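You operate a simulated robot arm through the tools that you are given. There is no shell and no other tool.

You run a simulated robot arm. Do the job below in one go: nothing can be reset, and whatever is moved stays where it is left.

Task
Put the disc from the blue box back in the hopper, then feed one out on the ledge.
Fine: shut the box; the orange slider ends drawn back. Where these are worked on the way, their far stop is far enough and under half their travel is too little: orange slider.

It is judged by the outcome, as a careful person would: the job done as asked, and still so three seconds after it is handed in. It fails if anything else is knocked over, pushed out of place, dropped, spilled or broken.

Robot
A 7-joint arm with a two-finger parallel gripper, fixed in place. Base frame: the origin is at the foot of the arm, x ahead of it, y to its left, z up; the work surface is at about z = 760. Readings come in mm, rad, newtons and seconds.
Its first joint turns from -2.304 to 2.304 rad. Payload 3.91 kg.
Tool frame: the origin (TCP) lies between the finger pads and is the grasp point; the fingertips stand 30 mm ahead of it; z points along the fingers, y is the line along which they close. Largest opening 110 mm; finger width 20, thickness 10; the body of the gripper, 48 by 112 mm, starts 55 mm behind the TCP.
Orientation is told as [roll, pitch, yaw] about the base's x, y, z axes, in that order, counted from this pose: with the fingers straight down and closing along the base's y, the tool's x points along the base's -x, its y along +y and its z along -z.

Tools
- The arm moves only by the tool arm_command. Its argument "targets" is a list of rows, each a list of 7 numbers: the gripper command, from -1 (shut) to 1 (fully open), values between in proportion, then the shift along the base's x, y, z in mm, then the turn, a rotation vector about the base's x, y, z in rad. In form: [[hand, dx, dy, dz, wx, wy, wz], ...]. A call has 1 to 20 rows; each row shifts and turns the commanded pose from where the row before left it. Rows are played at 5 a second. More than 50 mm and 0.15 rad between two rows, or a gripper value outside its range, and nothing of the call is played. A pose out of reach is approached as far as the arm can. The call stops where the force on the tool passes 60 N (or 10 N more than at its start, if that is more) or the arm is blocked; 0.2 s more then pass. The fingers move at their own pace (about 108 mm/s each) and stop on an object; they squeeze with about 25 N. The grip force told is the motor's: it shows also when the fingers shut on nothing. Time passes only in rows, and 0.2 s behind the last, so rows that do not move let the fingers close. It gives the time, the measured TCP pose, the force on the tool (base axes), the opening and the grip force at its end, in the units of the frame above (readings bear some noise), with the torque about the TCP (base axes, N m) and any sound that the robot's microphone picked up.
- Cameras (640 x 400 px; columns grow to the right, rows downward): "scene" is fixed at [222.2, 501, 1514.8]; the picture's right is [-0.96, -0.30, 0.00], its down [-0.10, 0.31, -0.95] and it looks along [0.28, -0.90, -0.32] (base axes); focal length 321 px, centre (320, 200). "wrist" rides on the gripper at [72, 17, -103] in the tool frame; the picture's right is [-0.23, 0.97, 0.00], its down [-0.76, -0.18, -0.62] and it looks along [-0.61, -0.14, 0.78] (tool axes); focal length 222 px, centre (320, 200). There is no depth. A picture from a camera that has moved, and an enlarged one, comes with that camera's place and axes in the base frame and with its lens.
- grab_frame(camera): a new picture of that camera. No time passes.
- enlarge(camera, box): a new picture of the part [left, top, right, bottom] of that camera's present view, enlarged. No time passes.
- finish_job(): hands the job in; it is judged then, once.

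Places have to be worked out from the pictures, the camera data and where the tool is seen. Open the gripper and draw the arm clear of the work before you hand the job in, unless the task says otherwise.

The tools are called after "Request:" by a JSON object that holds its "api" and its "payload". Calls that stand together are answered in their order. arm_command: Moves the arm, as the interface text tells. Its arguments: {"type":"object","properties":{"targets":{"type":"array","items":{"type":"array","items":{"type":"number"}}}},"required":["targets"]} The other tools are called the same way: grab_frame (camera) takes a picture; enlarge (camera, box) takes an enlarged picture of a part of a camera's view; finish_job () hands the job in.

At the start:

```text
clock: 0.0
tool_pos: [493.2, -503.4, 1148.8]
tcp_rot: [0.0, 0.0, 0.0]
wrist_force: [0.4, 0.1, 0.7]
ft_torque: [0.0, 0.02, -0.02]
width: 109.8
grasp_force: 0.1
```

scene: 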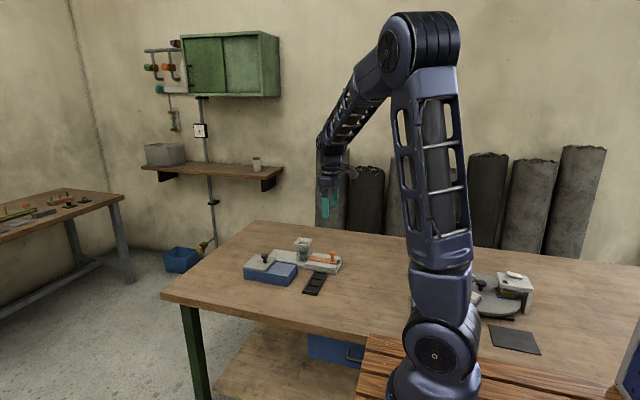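
wrist: 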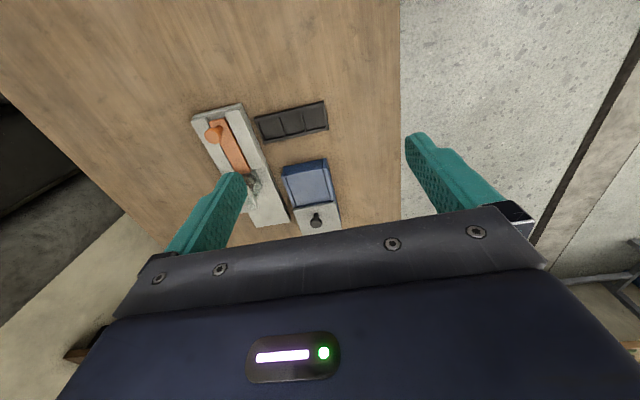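

I start by looking closer at the work area in both cameras: a grey feeder with an orange slider, a blue box, and a dark tray are seen.

Request:
{"api": "enlarge", "payload": {"camera": "scene", "box": [230, 220, 360, 301]}}

Request:
{"api": "enlarge", "payload": {"camera": "wrist", "box": [160, 80, 400, 230]}}

Request:
{"api": "enlarge", "payload": {"camera": "scene", "box": [450, 250, 560, 360]}}

```text
4.92 times, centred on (295, 260) of scene
camera zoom: at [222.2, 501.0, 1514.8], right [-0.96, -0.3, 0.0], down [-0.1, 0.31, -0.95], along [0.28, -0.9, -0.32], focal length 1582 px, centre (443, -98)
```

zoom: 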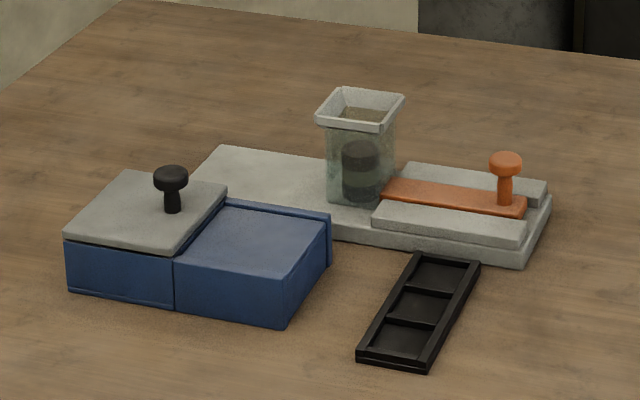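

```text
2.67 times, centred on (280, 155) of wrist
camera zoom: at [420.6, -485.4, 1252.3], right [0.23, 0.97, 0.0], down [0.76, -0.18, 0.62], along [0.61, -0.14, -0.78], focal length 592 px, centre (427, 320)
```

zoom: 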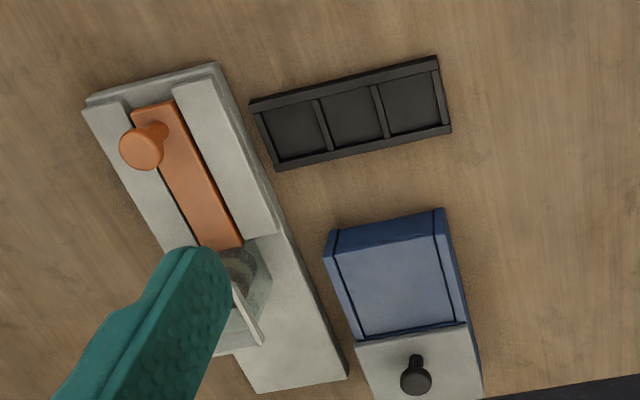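

```text
3.64 times, centred on (505, 305) of scene
camera zoom: at [222.2, 501.0, 1514.8], right [-0.96, -0.3, 0.0], down [-0.1, 0.31, -0.95], along [0.28, -0.9, -0.32], focal length 1168 px, centre (-353, -182)
```

zoom: 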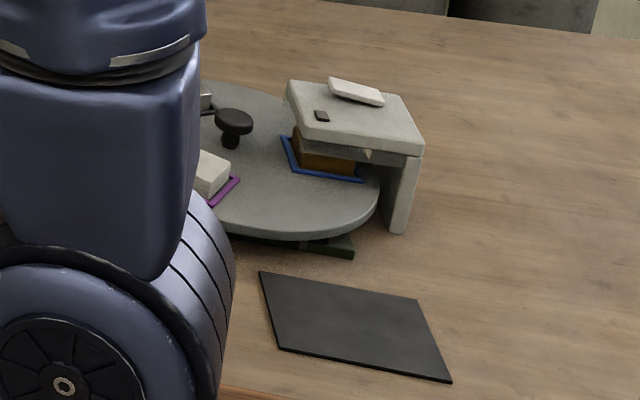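

The lid knob lies near (800,-585,855) and the feeder beside it, further to -y. I move the hand forward and a bit lower, still high above the table, for a closer wrist view.

Request:
{"api": "arm_command", "payload": {"targets": [[1, 27, -10, -30, 0, 0, 0], [1, 27, -10, -30, 0, 0, 0], [1, 27, -10, -30, 0, 0, 0], [1, 27, -10, -30, 0, 0, 0], [1, 0, 0, 0, 0, 0, 0]]}}

Request:
{"api": "grab_frame", "payload": {"camera": "wrist"}}

Request:
{"api": "grab_frame", "payload": {"camera": "scene"}}

```text
clock: 1.2
tool_pos: [602.5, -543.5, 1026.2]
tcp_rot: [-0.001, 0.002, -0.001]
wrist_force: [-0.6, -0.3, 0.0]
ft_torque: [-0.03, -0.01, -0.02]
width: 110.1
grasp_force: 0.0
```

```text
taken
camera wrist: at [529.7, -526.1, 1129.6], right [0.23, 0.97, 0.0], down [0.76, -0.18, 0.62], along [0.61, -0.14, -0.78], focal length 222 px, centre (320, 200)
```

wrist: 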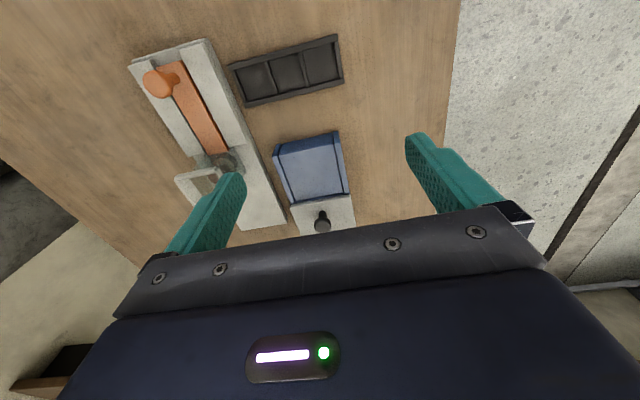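

```text
taken
```

scene: 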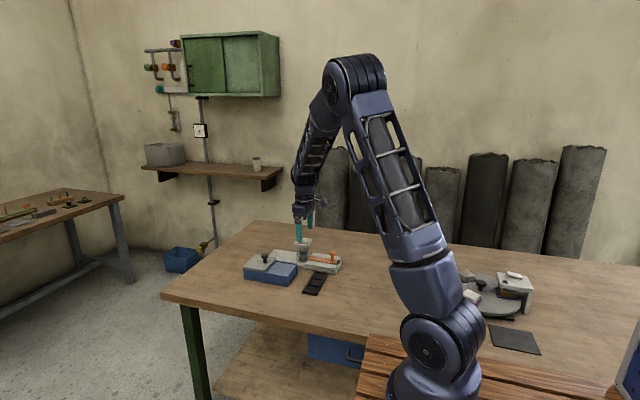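

Request:
{"api": "enlarge", "payload": {"camera": "wrist", "box": [120, 20, 380, 240]}}

Request:
{"api": "enlarge", "payload": {"camera": "wrist", "box": [255, 120, 375, 240]}}

Request:
{"api": "enlarge", "payload": {"camera": "scene", "box": [235, 235, 315, 295]}}

```text
1.82 times, centred on (250, 130) of wrist
camera zoom: at [529.7, -526.1, 1129.6], right [0.23, 0.97, 0.0], down [0.76, -0.18, 0.62], along [0.61, -0.14, -0.78], focal length 404 px, centre (447, 327)
```

zoom: 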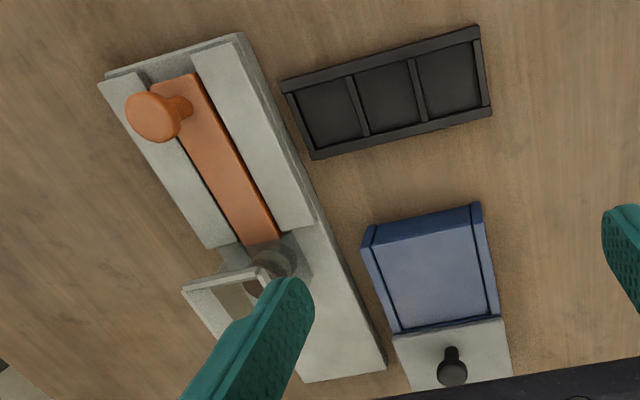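

```text
3.33 times, centred on (315, 180) of wrist
camera zoom: at [529.7, -526.1, 1129.6], right [0.23, 0.97, 0.0], down [0.76, -0.18, 0.62], along [0.61, -0.14, -0.78], focal length 740 px, centre (337, 267)
```

zoom: 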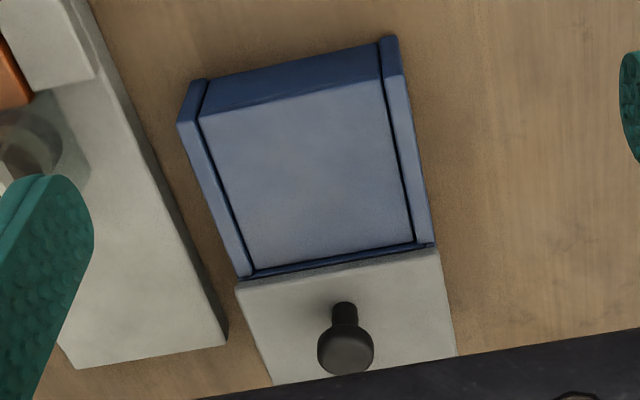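

```text
6.67 times, centred on (275, 265) of scene
camera zoom: at [222.2, 501.0, 1514.8], right [-0.96, -0.3, 0.0], down [-0.1, 0.31, -0.95], along [0.28, -0.9, -0.32], focal length 2142 px, centre (620, -233)
```

zoom: 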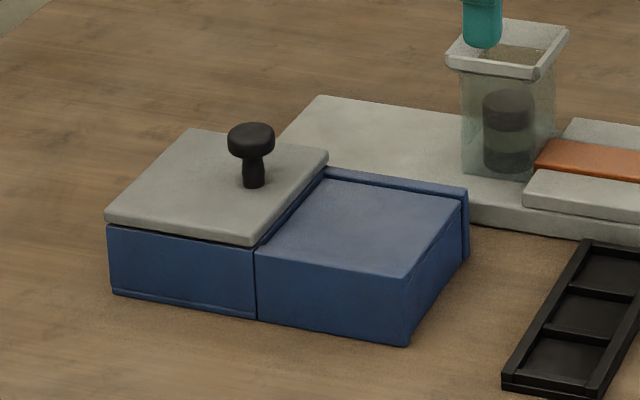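

The box has a grey lid over its far half and a blue block with side rails on the near half, which suggests a lid that slides. I look closer at the hopper and the lid seam in the scene camera.

Request:
{"api": "enlarge", "payload": {"camera": "scene", "box": [285, 232, 345, 274]}}

Request:
{"api": "enlarge", "payload": {"camera": "scene", "box": [240, 248, 300, 288]}}

Request:
{"api": "enlarge", "payload": {"camera": "wrist", "box": [120, 30, 260, 230]}}

```text
9.52 times, centred on (315, 253) of scene
camera zoom: at [222.2, 501.0, 1514.8], right [-0.96, -0.3, 0.0], down [-0.1, 0.31, -0.95], along [0.28, -0.9, -0.32], focal length 3060 px, centre (368, -305)
```

zoom: 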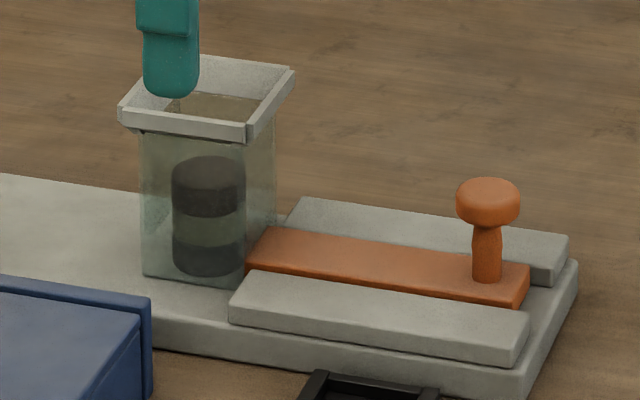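

```text
10.00 times, centred on (270, 268) of scene
camera zoom: at [222.2, 501.0, 1514.8], right [-0.96, -0.3, 0.0], down [-0.1, 0.31, -0.95], along [0.28, -0.9, -0.32], focal length 3213 px, centre (820, -480)
```

zoom: 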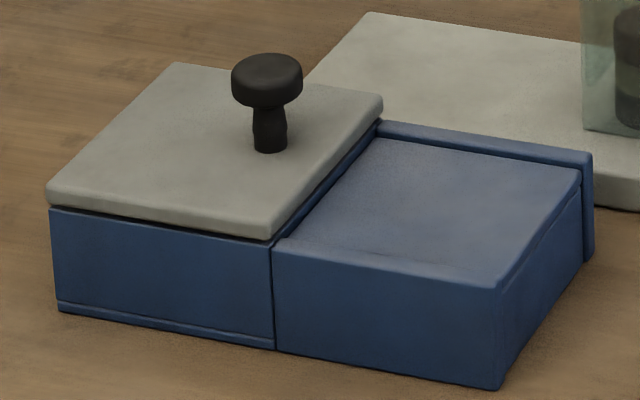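

```text
2.00 times, centred on (190, 130) of wrist
camera zoom: at [529.7, -526.1, 1129.6], right [0.23, 0.97, 0.0], down [0.76, -0.18, 0.62], along [0.61, -0.14, -0.78], focal length 444 px, centre (580, 340)
```

zoom: 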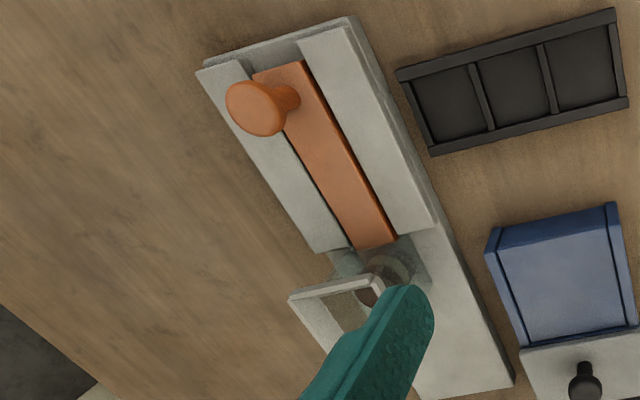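

From the pictures: the box spans x 680–881, y −530…−638, lid top about z 821, black knob at about (805, −582) with its head z 843–862; the hopper is near (683, −724), rim z ≈ 875. I go above the black knob first, keeping high.

Request:
{"api": "arm_command", "payload": {"targets": [[1, 40, -8, -19, 0, 0, 0], [1, 40, -8, -19, 0, 0, 0], [1, 40, -8, -19, 0, 0, 0], [1, 40, -8, -19, 0, 0, 0], [1, 43, -7, -19, 0, 0, 0], [1, 0, 0, 0, 0, 0, 0], [1, 0, 0, 0, 0, 0, 0]]}}

Request:
{"api": "grab_frame", "payload": {"camera": "wrist"}}

Request:
{"api": "enlarge", "payload": {"camera": "scene", "box": [220, 180, 360, 300]}}

```text
clock: 2.8
tool_pos: [806.6, -582.5, 933.2]
tcp_rot: [-0.001, 0.0, 0.0]
wrist_force: [-0.5, 0.0, -0.2]
ft_torque: [-0.03, 0.01, 0.0]
width: 110.2
grasp_force: 0.0
```

```text
taken
camera wrist: at [734.4, -565.2, 1037.4], right [0.23, 0.97, 0.0], down [0.76, -0.18, 0.62], along [0.61, -0.14, -0.78], focal length 222 px, centre (320, 200)
```

wrist: 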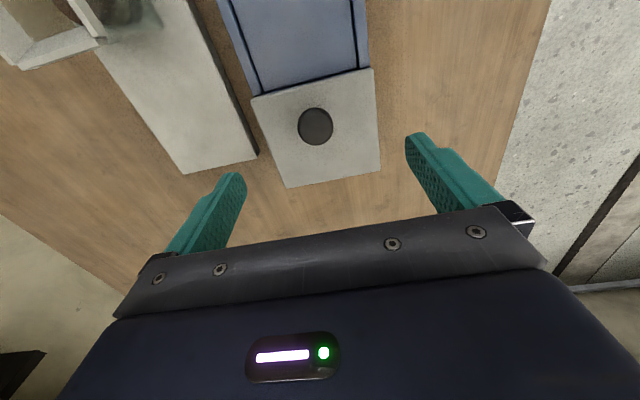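

```text
3.33 times, centred on (290, 240) of scene
camera zoom: at [222.2, 501.0, 1514.8], right [-0.96, -0.3, 0.0], down [-0.1, 0.31, -0.95], along [0.28, -0.9, -0.32], focal length 1071 px, centre (420, 67)
```

zoom: 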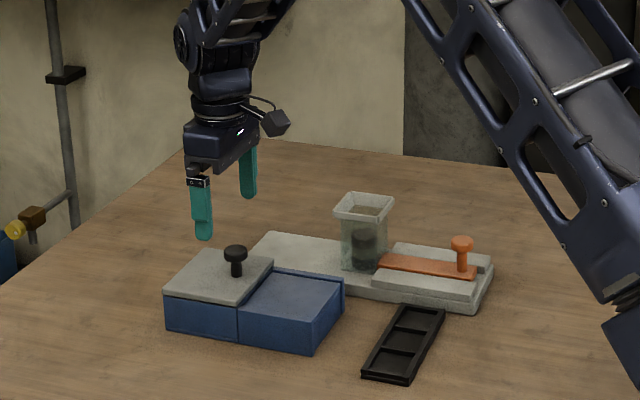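

The hand is at (806.6,-582.5,933) and the wrist view puts the knob at about (798,-583). I come down open-handed until the pads are around the knob head, staying clear of the lid.

Request:
{"api": "arm_command", "payload": {"targets": [[1, -7, -0.5, -20, 0, 0, 0], [1, 0, 0, -25, 0, 0, 0], [1, 0, 0, -22, 0, 0, 0], [1, 0, 0, 0, 0, 0, 0]]}}

Request:
{"api": "grab_frame", "payload": {"camera": "wrist"}}

Request:
{"api": "enlarge", "payload": {"camera": "scene", "box": [235, 210, 315, 290]}}

```text
clock: 3.8
tool_pos: [799.0, -582.5, 868.2]
tcp_rot: [0.001, 0.0, 0.001]
wrist_force: [0.3, 0.0, -0.6]
ft_torque: [0.03, -0.03, 0.0]
width: 110.4
grasp_force: 0.1
```

```text
taken
camera wrist: at [726.4, -565.6, 971.3], right [0.23, 0.97, 0.0], down [0.76, -0.18, 0.62], along [0.61, -0.14, -0.78], focal length 222 px, centre (320, 200)
```

wrist: 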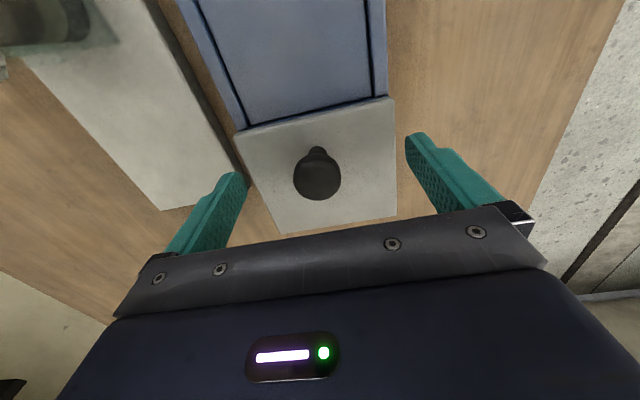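

```text
5.00 times, centred on (275, 250) of scene
camera zoom: at [222.2, 501.0, 1514.8], right [-0.96, -0.3, 0.0], down [-0.1, 0.31, -0.95], along [0.28, -0.9, -0.32], focal length 1606 px, centre (545, -50)
```

zoom: 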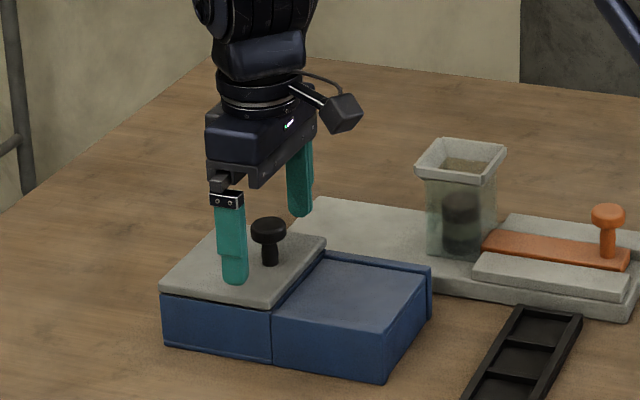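

The knob head sits between the fingers, about 3 mm nearer to the base than the TCP. I lower a few mm more and close on it.

Request:
{"api": "arm_command", "payload": {"targets": [[1, -3, -0.5, -7, 0, 0, 0], [-1, 0, 0, 0, 0, 0, 0], [-1, 0, 0, 0, 0, 0, 0], [-1, 0, 0, 0, 0, 0, 0], [-1, 0, 0, 0, 0, 0, 0]]}}

Request:
{"api": "grab_frame", "payload": {"camera": "wrist"}}

Request:
{"api": "enlarge", "payload": {"camera": "scene", "box": [235, 210, 315, 290]}}

```text
clock: 5.0
tool_pos: [794.8, -584.7, 859.4]
tcp_rot: [-0.001, -0.001, -0.003]
wrist_force: [0.8, -21.0, -4.9]
ft_torque: [-0.3, -0.03, -0.11]
width: 28.6
grasp_force: 44.4
```

```text
taken
camera wrist: at [722.3, -567.4, 963.8], right [0.23, 0.97, 0.0], down [0.76, -0.18, 0.62], along [0.61, -0.14, -0.78], focal length 222 px, centre (320, 200)
```

wrist: 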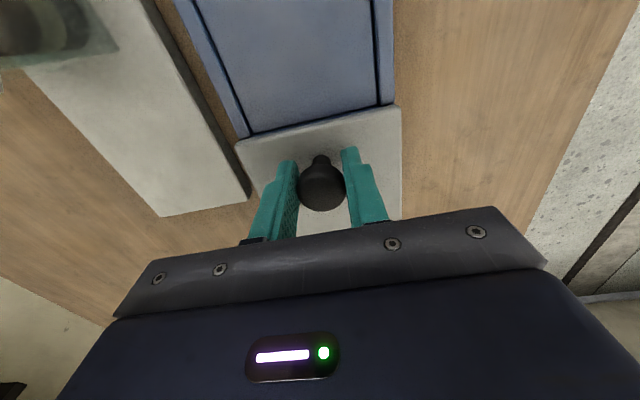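

```text
5.00 times, centred on (275, 250) of scene
camera zoom: at [222.2, 501.0, 1514.8], right [-0.96, -0.3, 0.0], down [-0.1, 0.31, -0.95], along [0.28, -0.9, -0.32], focal length 1606 px, centre (545, -50)
```

zoom: 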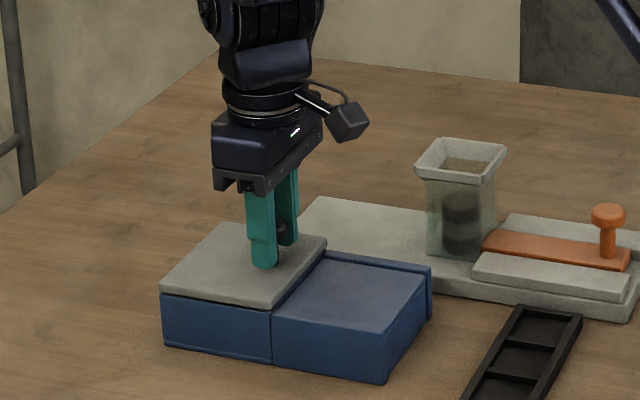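

The knob is held (28.6 mm), with a 21 N side load showing the knob is a bit further to −y. I relieve that and try a small pull towards −x to see whether the lid slides.

Request:
{"api": "arm_command", "payload": {"targets": [[-1, 0, -2, 0, 0, 0, 0], [-1, 0, 0, 0, 0, 0, 0], [-1, -3, 0, 0, 0, 0, 0], [-1, -3, 0, 0, 0, 0, 0], [-1, 0, 0, 0, 0, 0, 0]]}}

Request:
{"api": "enlarge", "payload": {"camera": "scene", "box": [235, 210, 315, 290]}}

Request:
{"api": "grab_frame", "payload": {"camera": "wrist"}}

```text
clock: 6.2
tool_pos: [787.9, -585.3, 860.7]
tcp_rot: [-0.003, -0.001, 0.0]
wrist_force: [-0.4, -20.8, -2.5]
ft_torque: [-0.17, 0.23, -0.05]
width: 29.1
grasp_force: 45.1
```

```text
5.00 times, centred on (275, 250) of scene
camera zoom: at [222.2, 501.0, 1514.8], right [-0.96, -0.3, 0.0], down [-0.1, 0.31, -0.95], along [0.28, -0.9, -0.32], focal length 1606 px, centre (545, -50)
```

zoom: 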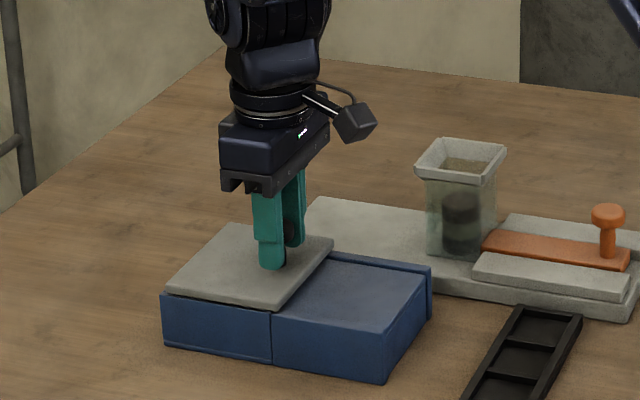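

```text
taken
camera wrist: at [715.7, -567.6, 963.9], right [0.23, 0.97, 0.0], down [0.76, -0.18, 0.62], along [0.61, -0.14, -0.78], focal length 222 px, centre (320, 200)
```

wrist: 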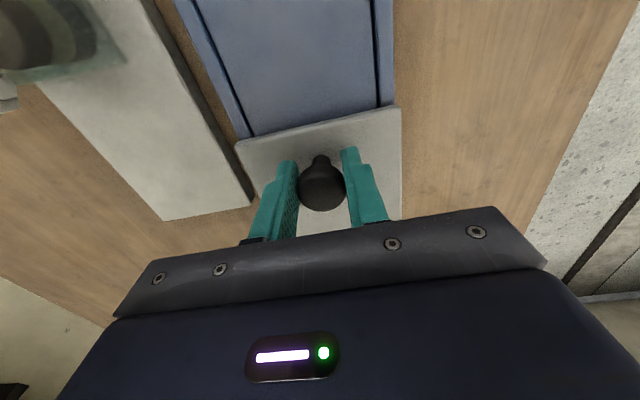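

The lid slid about 7 mm on the rails with almost no resistance, the box unmoved. I keep drawing it towards −x in modest steps.

Request:
{"api": "arm_command", "payload": {"targets": [[-1, -10, -2, 0, 0, 0, 0], [-1, -15, 0, 0, 0, 0, 0], [-1, -15, 0, 0, 0, 0, 0], [-1, -15, 0, 0, 0, 0, 0], [-1, 0, 0, 0, 0, 0, 0]]}}

Request:
{"api": "enlarge", "payload": {"camera": "scene", "box": [235, 210, 315, 290]}}

Request:
{"api": "grab_frame", "payload": {"camera": "wrist"}}

```text
clock: 7.4
tool_pos: [732.0, -585.5, 860.4]
tcp_rot: [0.001, -0.002, 0.003]
wrist_force: [-0.1, 31.5, 25.5]
ft_torque: [0.47, -0.35, 0.22]
width: 29.2
grasp_force: 44.9
```

```text
5.00 times, centred on (275, 250) of scene
camera zoom: at [222.2, 501.0, 1514.8], right [-0.96, -0.3, 0.0], down [-0.1, 0.31, -0.95], along [0.28, -0.9, -0.32], focal length 1606 px, centre (545, -50)
```

zoom: 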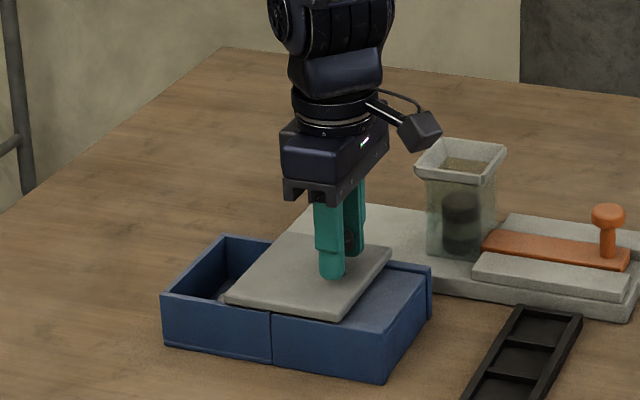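

```text
taken
camera wrist: at [660.8, -568.1, 963.8], right [0.23, 0.97, 0.0], down [0.76, -0.18, 0.62], along [0.61, -0.14, -0.78], focal length 222 px, centre (320, 200)
```

wrist: 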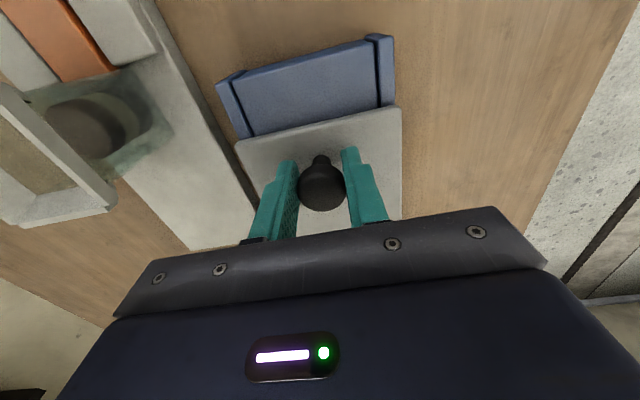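

The lid is moving well, box opening exposed. A side and up load has built up, so I relieve y by +1.5 and z by +1 while drawing the rest of the way.

Request:
{"api": "arm_command", "payload": {"targets": [[-1, 0, 1.5, 1, 0, 0, 0], [-1, -12, 0, 0, 0, 0, 0], [-1, -12, 0, 0, 0, 0, 0], [-1, -10, 0, 0, 0, 0, 0], [-1, 0, 0, 0, 0, 0, 0]]}}

Request:
{"api": "enlarge", "payload": {"camera": "scene", "box": [235, 210, 315, 290]}}

```text
clock: 8.6
tool_pos: [697.9, -584.9, 860.5]
tcp_rot: [0.001, 0.0, 0.001]
wrist_force: [-0.4, 21.8, -1.4]
ft_torque: [0.24, 0.22, -0.04]
width: 29.1
grasp_force: 44.9
```

```text
5.00 times, centred on (275, 250) of scene
camera zoom: at [222.2, 501.0, 1514.8], right [-0.96, -0.3, 0.0], down [-0.1, 0.31, -0.95], along [0.28, -0.9, -0.32], focal length 1606 px, centre (545, -50)
```

zoom: 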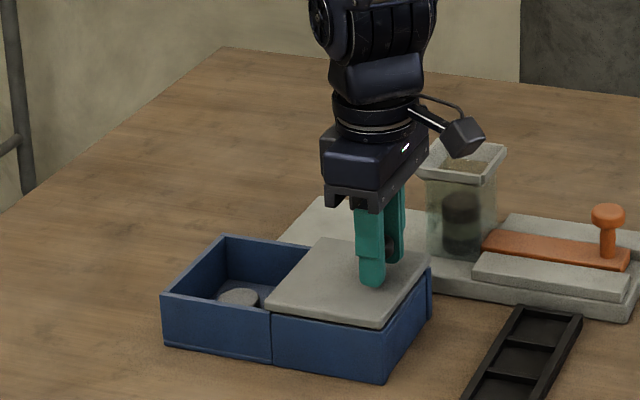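

The lid is fully back and a grey disc is seen in the box at about (836,-576). I let go of the knob, rise straight up, and then move over the open box for a view.

Request:
{"api": "arm_command", "payload": {"targets": [[1, 0, -1, 0, 0, 0, 0], [1, 0, 0, 0, 0, 0, 0], [1, 0, 0, 0, 0, 0, 0], [1, 0, 0, 30, 0, 0, 0], [1, 0, 0, 40, 0, 0, 0], [1, 30, 0, 20, 0, 0, 0], [1, 40, 0, 0, 0, 0, 0], [1, 40, 0, 0, 0, 0, 0], [1, 0, 0, 0, 0, 0, 0]]}}

Request:
{"api": "grab_frame", "payload": {"camera": "wrist"}}

Request:
{"api": "enlarge", "payload": {"camera": "scene", "box": [235, 225, 305, 290]}}

```text
clock: 10.6
tool_pos: [810.2, -587.8, 952.1]
tcp_rot: [-0.001, -0.001, 0.001]
wrist_force: [0.2, -0.6, 0.4]
ft_torque: [0.01, 0.0, -0.02]
width: 110.1
grasp_force: 0.1
```

```text
taken
camera wrist: at [737.4, -569.8, 1056.2], right [0.23, 0.97, 0.0], down [0.76, -0.18, 0.62], along [0.61, -0.14, -0.78], focal length 222 px, centre (320, 200)
```

wrist: 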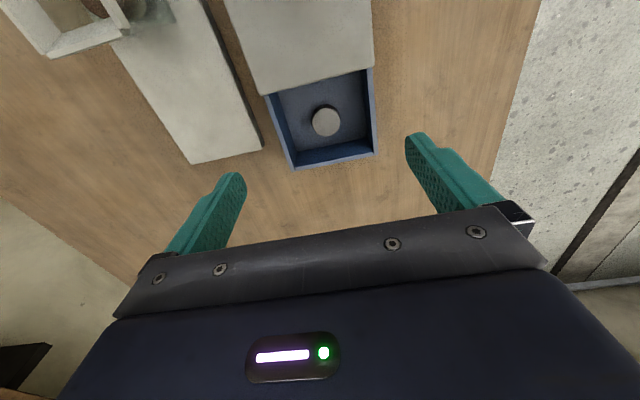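

```text
6.15 times, centred on (270, 258) of scene
camera zoom: at [222.2, 501.0, 1514.8], right [-0.96, -0.3, 0.0], down [-0.1, 0.31, -0.95], along [0.28, -0.9, -0.32], focal length 1977 px, centre (628, -154)
```

zoom: 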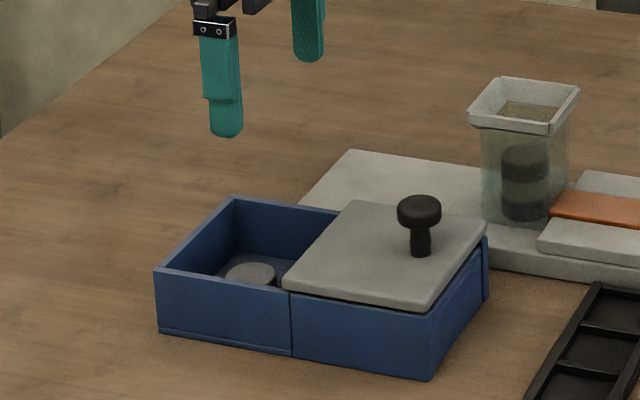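

Seen from above, the open compartment holds one disc. I enlarge the wrist view to place it.

Request:
{"api": "enlarge", "payload": {"camera": "wrist", "box": [250, 60, 400, 180]}}

Request:
{"api": "enlarge", "payload": {"camera": "scene", "box": [250, 255, 285, 280]}}

```text
3.33 times, centred on (325, 120) of wrist
camera zoom: at [737.4, -569.8, 1056.2], right [0.23, 0.97, 0.0], down [0.76, -0.18, 0.62], along [0.61, -0.14, -0.78], focal length 740 px, centre (303, 467)
```

zoom: 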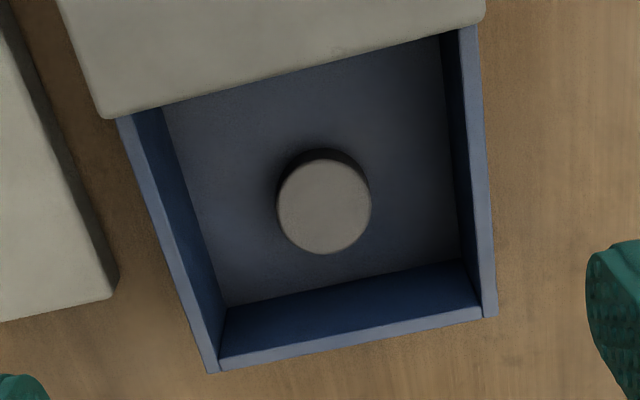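

```text
16.00 times, centred on (268, 268) of scene
camera zoom: at [222.2, 501.0, 1514.8], right [-0.96, -0.3, 0.0], down [-0.1, 0.31, -0.95], along [0.28, -0.9, -0.32], focal length 5140 px, centre (1160, -880)
```

zoom: 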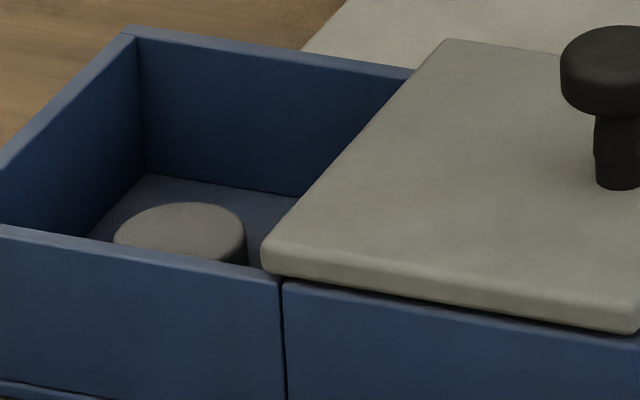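

The disc is about 35 mm wide, centred near (835,-583) with its top at z ≈ 781. I narrow the fingers to about 70 mm and come down above it to test the reach.

Request:
{"api": "arm_command", "payload": {"targets": [[0.27, 12, 2, -30, 0, 0, 0], [0.27, 13, 2.5, -30, 0, 0, 0], [0.27, 0, 0, -30, 0, 0, 0], [0.27, 0, 0, 0, 0, 0, 0], [0.27, 0, 0, 0, 0, 0, 0]]}}

Request:
{"api": "grab_frame", "payload": {"camera": "wrist"}}

Request:
{"api": "enlarge", "payload": {"camera": "scene", "box": [235, 215, 305, 290]}}

```text
clock: 11.8
tool_pos: [833.8, -582.9, 860.9]
tcp_rot: [0.0, 0.001, 0.0]
wrist_force: [-1.0, -0.1, -0.8]
ft_torque: [0.02, -0.02, 0.02]
width: 70.2
grasp_force: 0.0
```

```text
taken
camera wrist: at [761.6, -564.9, 964.4], right [0.23, 0.97, 0.0], down [0.76, -0.18, 0.62], along [0.61, -0.14, -0.78], focal length 222 px, centre (320, 200)
```

wrist: 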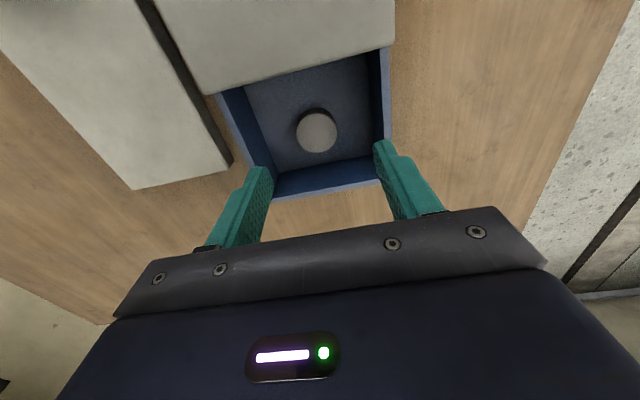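

```text
5.33 times, centred on (270, 252) of scene
camera zoom: at [222.2, 501.0, 1514.8], right [-0.96, -0.3, 0.0], down [-0.1, 0.31, -0.95], along [0.28, -0.9, -0.32], focal length 1713 px, centre (587, -80)
```

zoom: 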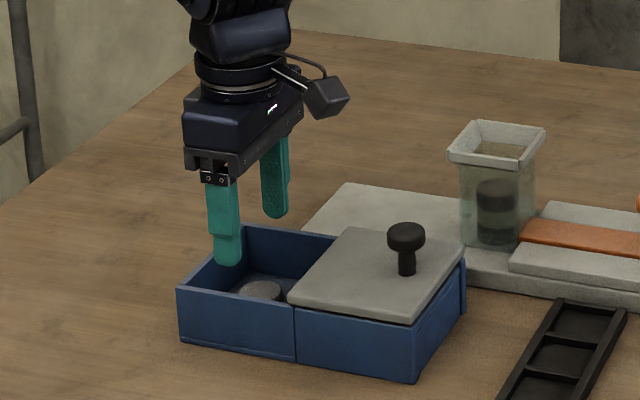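

The arm reaches here without tilt, and the disc lies centred between the fingers. I lower into the compartment in steps, watching the reach.

Request:
{"api": "arm_command", "payload": {"targets": [[0.27, 0, -1, -20, 0, 0, 0], [0.27, 0, 0, -20, 0, 0, 0], [0.27, 0, 0, -14, 0, 0, 0], [0.27, 0, 0, 0, 0, 0, 0], [0.27, 0, 0, 0, 0, 0, 0]]}}

Request:
{"api": "grab_frame", "payload": {"camera": "wrist"}}

Request:
{"api": "enlarge", "payload": {"camera": "scene", "box": [235, 225, 305, 290]}}

```text
clock: 13.0
tool_pos: [835.0, -582.0, 811.1]
tcp_rot: [-0.002, -0.004, -0.001]
wrist_force: [-2.4, 1.1, 30.2]
ft_torque: [1.55, 0.16, 0.12]
width: 70.0
grasp_force: 0.4
```

```text
taken
camera wrist: at [761.9, -564.7, 914.4], right [0.23, 0.97, 0.0], down [0.76, -0.18, 0.63], along [0.61, -0.14, -0.78], focal length 222 px, centre (320, 200)
```

wrist: 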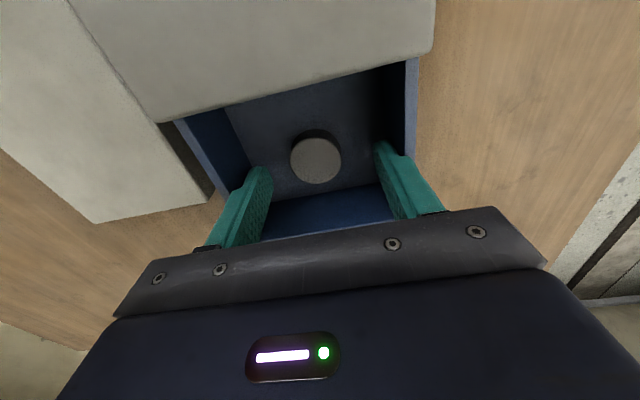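

```text
6.15 times, centred on (270, 258) of scene
camera zoom: at [222.2, 501.0, 1514.8], right [-0.96, -0.3, 0.0], down [-0.1, 0.31, -0.95], along [0.28, -0.9, -0.32], focal length 1977 px, centre (628, -154)
```

zoom: 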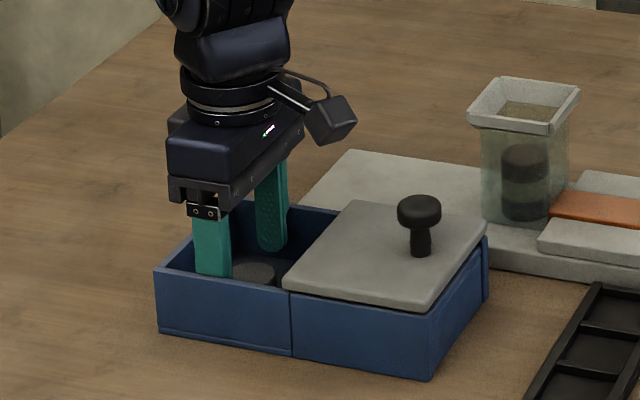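

A 30 N upward load with torque about x means the +y finger's thicker upper part rests on the near box wall at this 70 mm opening. I back up, narrow to about 52 mm, shift slightly to −y, and come down again.

Request:
{"api": "arm_command", "payload": {"targets": [[0.27, 0, 0, 12, 0, 0, 0], [-0.05, -2, -1.5, 0, 0, 0, 0], [-0.05, 0, 0, 0, 0, 0, 0], [-0.05, 0, 0, -8, 0, 0, 0], [-0.05, 0, 0, -6, 0, 0, 0], [-0.05, 0, 0, 0, 0, 0, 0]]}}

Request:
{"api": "grab_frame", "payload": {"camera": "wrist"}}

Request:
{"api": "enlarge", "payload": {"camera": "scene", "box": [235, 225, 305, 290]}}

```text
clock: 14.4
tool_pos: [833.1, -581.9, 805.5]
tcp_rot: [0.0, 0.0, 0.0]
wrist_force: [-0.5, 0.1, 0.8]
ft_torque: [-0.01, -0.01, -0.03]
width: 52.2
grasp_force: 0.1
```

```text
taken
camera wrist: at [760.7, -565.0, 908.8], right [0.23, 0.97, 0.0], down [0.76, -0.18, 0.62], along [0.61, -0.14, -0.78], focal length 222 px, centre (320, 200)
```

wrist: 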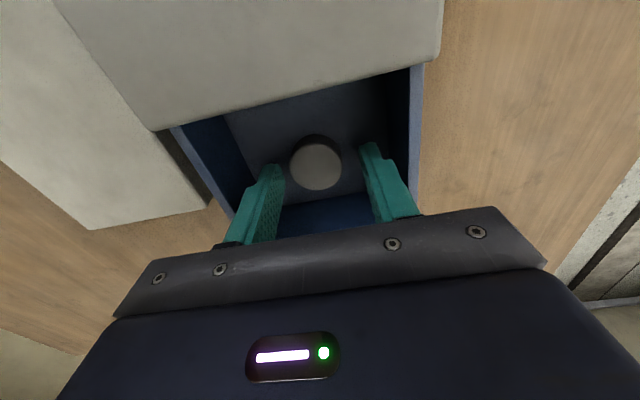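

```text
6.15 times, centred on (270, 258) of scene
camera zoom: at [222.2, 501.0, 1514.8], right [-0.96, -0.3, 0.0], down [-0.1, 0.31, -0.95], along [0.28, -0.9, -0.32], focal length 1977 px, centre (628, -154)
```

zoom: 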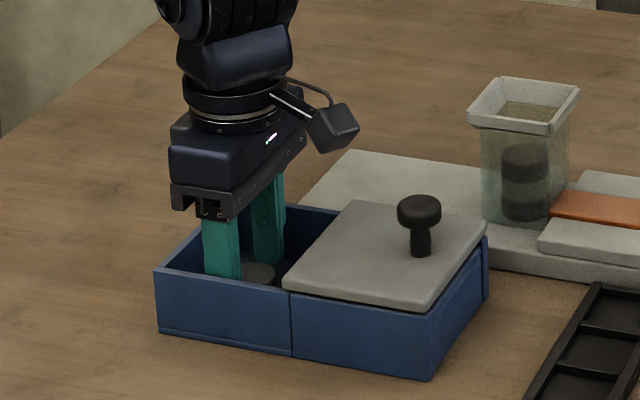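

Free now at z 805.5 with the disc centred about 2 mm further to −y. I lower to about z 800, shift those 2 mm, and close on the disc.

Request:
{"api": "arm_command", "payload": {"targets": [[-0.05, -1.5, -2, -3, 0, 0, 0], [-0.05, 0, 0, -3, 0, 0, 0], [-0.05, 0, 0, 0, 0, 0, 0], [-1, 0, 0, 0, 0, 0, 0], [-1, 0, 0, 0, 0, 0, 0], [-1, 0, 0, 0, 0, 0, 0]]}}

Request:
{"api": "enlarge", "payload": {"camera": "wrist", "box": [220, 100, 440, 240]}}

Request:
{"api": "enlarge", "payload": {"camera": "scene", "box": [235, 225, 305, 290]}}

```text
clock: 15.8
tool_pos: [830.7, -585.9, 798.6]
tcp_rot: [0.0, 0.0, -0.001]
wrist_force: [0.4, -0.2, -1.0]
ft_torque: [-0.04, -0.03, 0.01]
width: 33.9
grasp_force: 25.5
```

```text
2.86 times, centred on (330, 170) of wrist
camera zoom: at [758.8, -568.1, 902.0], right [0.23, 0.97, 0.0], down [0.76, -0.18, 0.62], along [0.61, -0.14, -0.78], focal length 635 px, centre (291, 286)
```

zoom: 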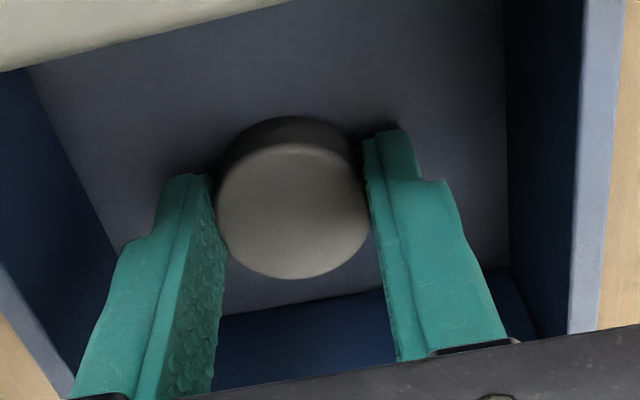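

```text
6.15 times, centred on (270, 258) of scene
camera zoom: at [222.2, 501.0, 1514.8], right [-0.96, -0.3, 0.0], down [-0.1, 0.31, -0.95], along [0.28, -0.9, -0.32], focal length 1977 px, centre (628, -154)
```

zoom: 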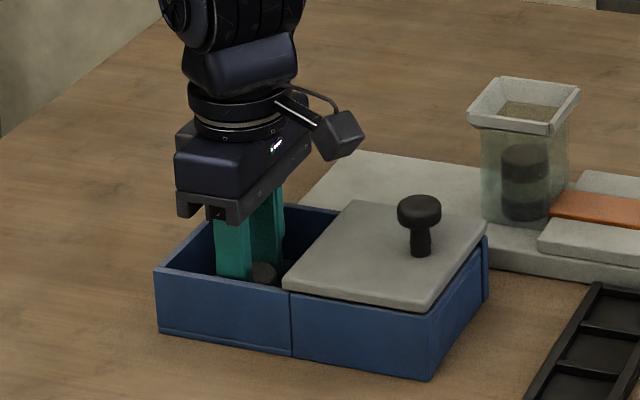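

The disc is gripped (33.9 mm). I lift it slowly straight out of the box.

Request:
{"api": "arm_command", "payload": {"targets": [[-1, 0, 0, 10, 0, 0, 0], [-1, 0, 0, 20, 0, 0, 0], [-1, 0, 0, 30, 0, 0, 0], [-1, 0, 0, 30, 0, 0, 0], [-1, 0, 0, 30, 0, 0, 0], [-1, 0, 0, 30, 0, 0, 0], [-1, 0, 0, 0, 0, 0, 0]]}}

Request:
{"api": "grab_frame", "payload": {"camera": "wrist"}}

Request:
{"api": "enlarge", "payload": {"camera": "scene", "box": [235, 195, 335, 290]}}

```text
clock: 17.4
tool_pos: [831.8, -586.5, 949.6]
tcp_rot: [0.0, -0.001, 0.001]
wrist_force: [1.1, 0.7, 0.5]
ft_torque: [-0.02, 0.01, -0.01]
width: 33.5
grasp_force: 25.2
```

```text
taken
camera wrist: at [759.8, -569.0, 1053.2], right [0.23, 0.97, 0.0], down [0.76, -0.18, 0.62], along [0.61, -0.14, -0.78], focal length 222 px, centre (320, 200)
```

wrist: 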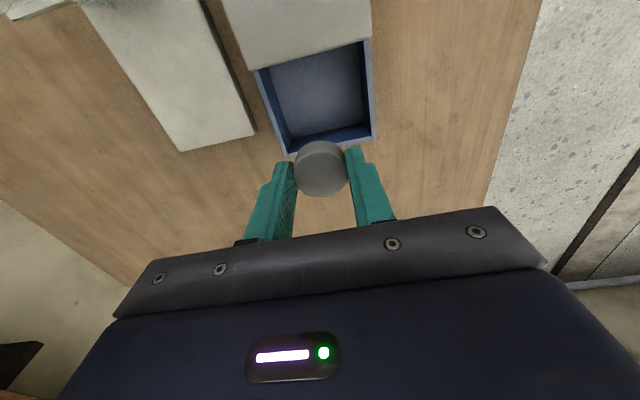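

```text
4.21 times, centred on (285, 242) of scene
camera zoom: at [222.2, 501.0, 1514.8], right [-0.96, -0.3, 0.0], down [-0.1, 0.31, -0.95], along [0.28, -0.9, -0.32], focal length 1353 px, centre (467, 21)
```

zoom: 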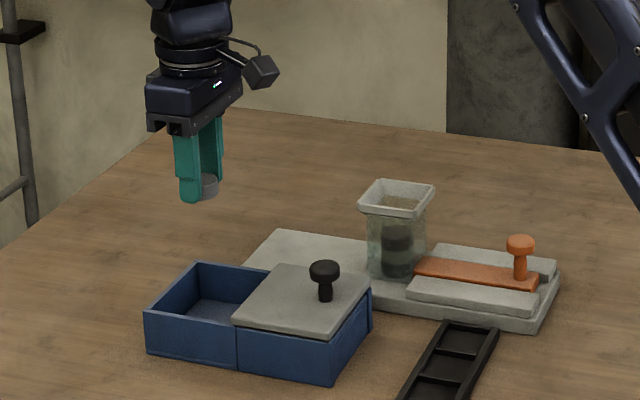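

The disc is held and the box is empty. I carry it at this height over towards the hopper and look at the rim from there.

Request:
{"api": "arm_command", "payload": {"targets": [[-1, -33, -25, 0, 0, 0, 0], [-1, -33, -25, 0, 0, 0, 0], [-1, -33, -25, 0, 0, 0, 0], [-1, -33, -25, 0, 0, 0, 0], [-1, 0, 0, 0, 0, 0, 0], [-1, 0, 0, 0, 0, 0, 0]]}}

Request:
{"api": "grab_frame", "payload": {"camera": "wrist"}}

Request:
{"api": "enlarge", "payload": {"camera": "scene", "box": [260, 190, 345, 280]}}

```text
clock: 18.8
tool_pos: [700.0, -687.4, 949.2]
tcp_rot: [0.0, -0.001, 0.0]
wrist_force: [-0.2, -0.6, -0.6]
ft_torque: [0.0, 0.01, -0.01]
width: 34.0
grasp_force: 25.0
```

```text
taken
camera wrist: at [628.0, -668.9, 1053.4], right [0.23, 0.97, 0.0], down [0.76, -0.18, 0.62], along [0.61, -0.14, -0.78], focal length 222 px, centre (320, 200)
```

wrist: 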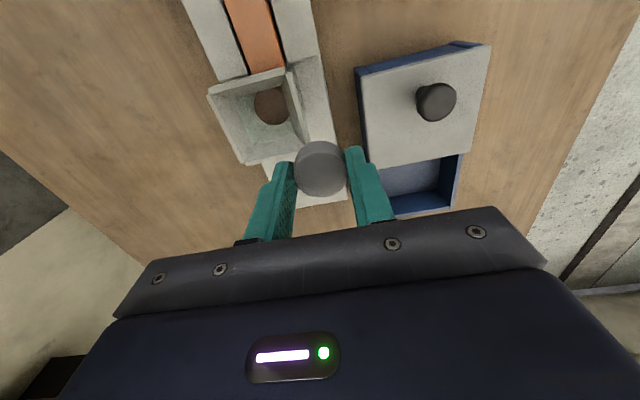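

```text
4.44 times, centred on (302, 235) of scene
camera zoom: at [222.2, 501.0, 1514.8], right [-0.96, -0.3, 0.0], down [-0.1, 0.31, -0.95], along [0.28, -0.9, -0.32], focal length 1428 px, centre (398, 44)
```

zoom: 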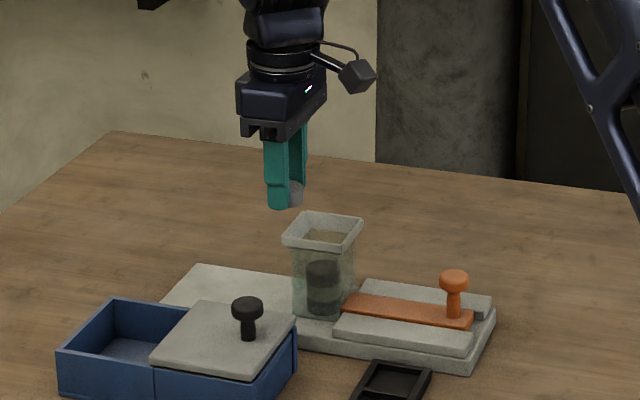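

Request:
{"api": "enlarge", "payload": {"camera": "wrist", "box": [190, 50, 370, 210]}}

```text
2.50 times, centred on (280, 130) of wrist
camera zoom: at [628.0, -668.9, 1053.4], right [0.23, 0.97, 0.0], down [0.76, -0.18, 0.62], along [0.61, -0.14, -0.78], focal length 555 px, centre (420, 375)
```

zoom: 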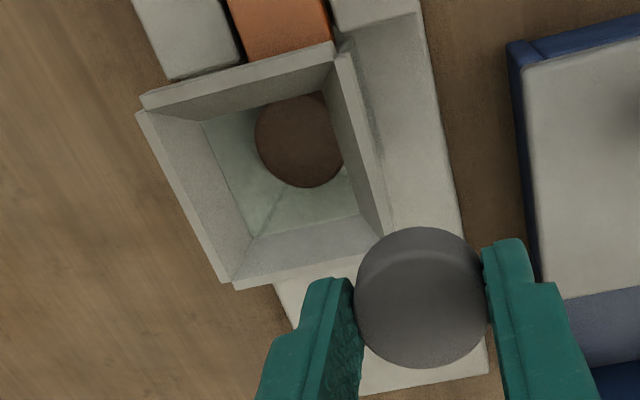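

The hopper rim works out to x 648–711, y −697…−758 (centre about (680.5,−728)), rim top near z 875. I move over that centre, still about 25 mm above the rim, and check the alignment in both views.

Request:
{"api": "arm_command", "payload": {"targets": [[-1, -10, -20, 0, 0, 0, 0], [-1, -9, -20, 0, 0, 0, 0], [-1, 0, 0, -15, 0, 0, 0], [-1, 0, 0, 0, 0, 0, 0], [-1, 0, 0, 0, 0, 0, 0]]}}

Request:
{"api": "enlarge", "payload": {"camera": "wrist", "box": [230, 60, 410, 240]}}

Request:
{"api": "enlarge", "payload": {"camera": "scene", "box": [280, 215, 330, 265]}}

```text
clock: 20.0
tool_pos: [679.2, -725.3, 935.0]
tcp_rot: [-0.001, 0.0, 0.0]
wrist_force: [-0.5, 0.5, -0.1]
ft_torque: [0.01, -0.02, 0.01]
width: 33.8
grasp_force: 24.6
```

```text
2.22 times, centred on (320, 150) of wrist
camera zoom: at [607.6, -708.1, 1038.0], right [0.23, 0.97, 0.0], down [0.76, -0.18, 0.62], along [0.61, -0.14, -0.78], focal length 494 px, centre (320, 311)
```

zoom: 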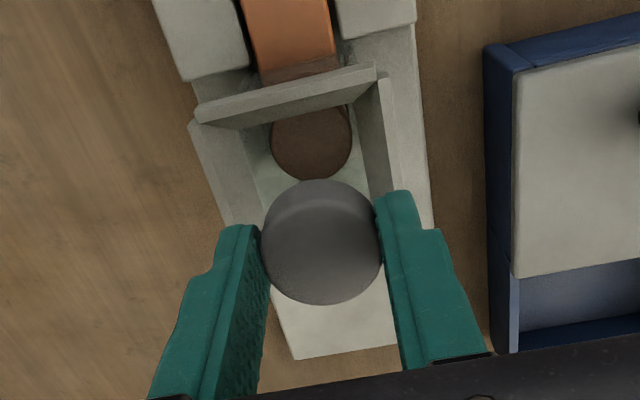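

```text
8.00 times, centred on (305, 240) of scene
camera zoom: at [222.2, 501.0, 1514.8], right [-0.96, -0.3, 0.0], down [-0.1, 0.31, -0.95], along [0.28, -0.9, -0.32], focal length 2570 px, centre (440, -120)
```

zoom: 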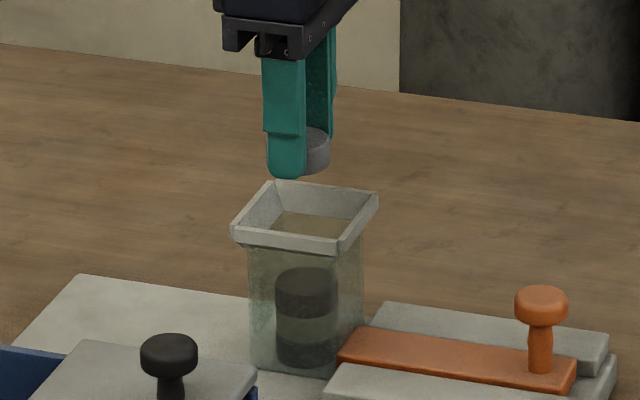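

Relative to the held disc, the stack and rim centre lie about 3 mm further to −y and about the same x. I shift by that and lower so that the fingertips stand just above the rim.

Request:
{"api": "arm_command", "payload": {"targets": [[-1, -0.5, -3, -8, 0, 0, 0], [-1, 0, 0, -10, 0, 0, 0], [-1, 0, 0, -7, 0, 0, 0], [-1, 0, 0, 0, 0, 0, 0], [-1, 0, 0, 0, 0, 0, 0]]}}

Request:
{"api": "enlarge", "payload": {"camera": "wrist", "box": [230, 60, 410, 240]}}

Request:
{"api": "enlarge", "payload": {"camera": "scene", "box": [280, 220, 330, 270]}}

```text
clock: 21.2
tool_pos: [680.8, -729.4, 910.1]
tcp_rot: [0.0, 0.001, -0.001]
wrist_force: [0.0, -0.7, -0.8]
ft_torque: [0.0, 0.04, 0.01]
width: 33.8
grasp_force: 24.9
```

```text
2.22 times, centred on (320, 150) of wrist
camera zoom: at [607.7, -712.3, 1013.7], right [0.23, 0.97, 0.0], down [0.76, -0.18, 0.62], along [0.61, -0.14, -0.78], focal length 494 px, centre (320, 311)
```

zoom: 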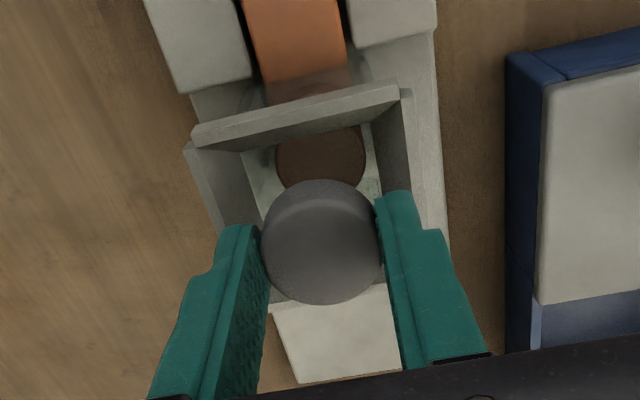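

```text
8.00 times, centred on (305, 245) of scene
camera zoom: at [222.2, 501.0, 1514.8], right [-0.96, -0.3, 0.0], down [-0.1, 0.31, -0.95], along [0.28, -0.9, -0.32], focal length 2570 px, centre (440, -160)
```

zoom: 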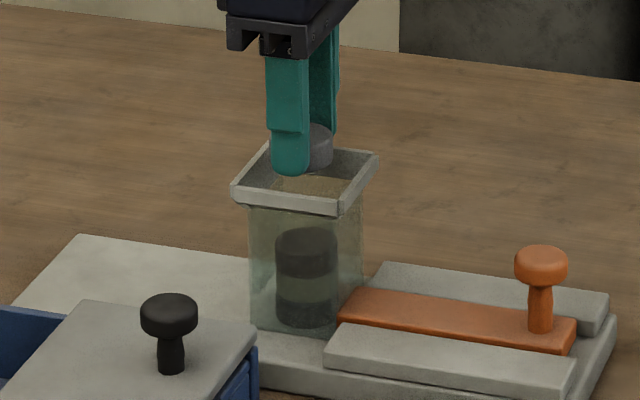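

The disc is centred over the hopper and the fingertips are about 6 mm above the rim. I lower 3 mm more and open to let the disc drop flat into the tube.

Request:
{"api": "arm_command", "payload": {"targets": [[-1, 0, 0, -3, 0, 0, 0], [-1, 0, 0, 0, 0, 0, 0], [0.2, 0, 0, 0, 0, 0, 0], [0.2, 0, 0, 0, 0, 0, 0], [0.2, 0, 0, 0, 0, 0, 0]]}}

Request:
{"api": "enlarge", "payload": {"camera": "wrist", "box": [230, 60, 410, 240]}}

Request:
{"api": "enlarge", "payload": {"camera": "scene", "box": [280, 220, 330, 270]}}

```text
clock: 22.4
tool_pos: [680.4, -728.8, 906.2]
tcp_rot: [0.0, 0.0, -0.001]
wrist_force: [1.8, -0.4, 0.3]
ft_torque: [0.01, 0.0, -0.04]
width: 65.7
grasp_force: 0.1
```

```text
2.22 times, centred on (320, 150) of wrist
camera zoom: at [607.0, -712.1, 1010.5], right [0.23, 0.97, 0.0], down [0.76, -0.18, 0.62], along [0.61, -0.14, -0.78], focal length 494 px, centre (320, 311)
```

zoom: 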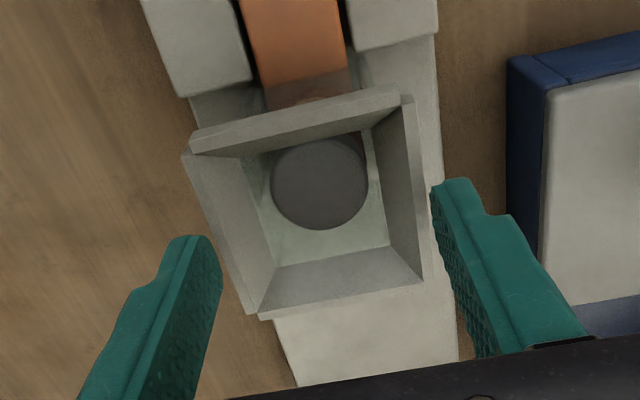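

```text
8.00 times, centred on (305, 245) of scene
camera zoom: at [222.2, 501.0, 1514.8], right [-0.96, -0.3, 0.0], down [-0.1, 0.31, -0.95], along [0.28, -0.9, -0.32], focal length 2570 px, centre (440, -160)
```

zoom: 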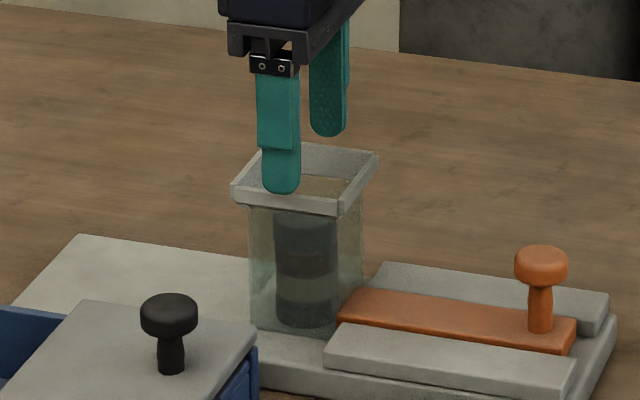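

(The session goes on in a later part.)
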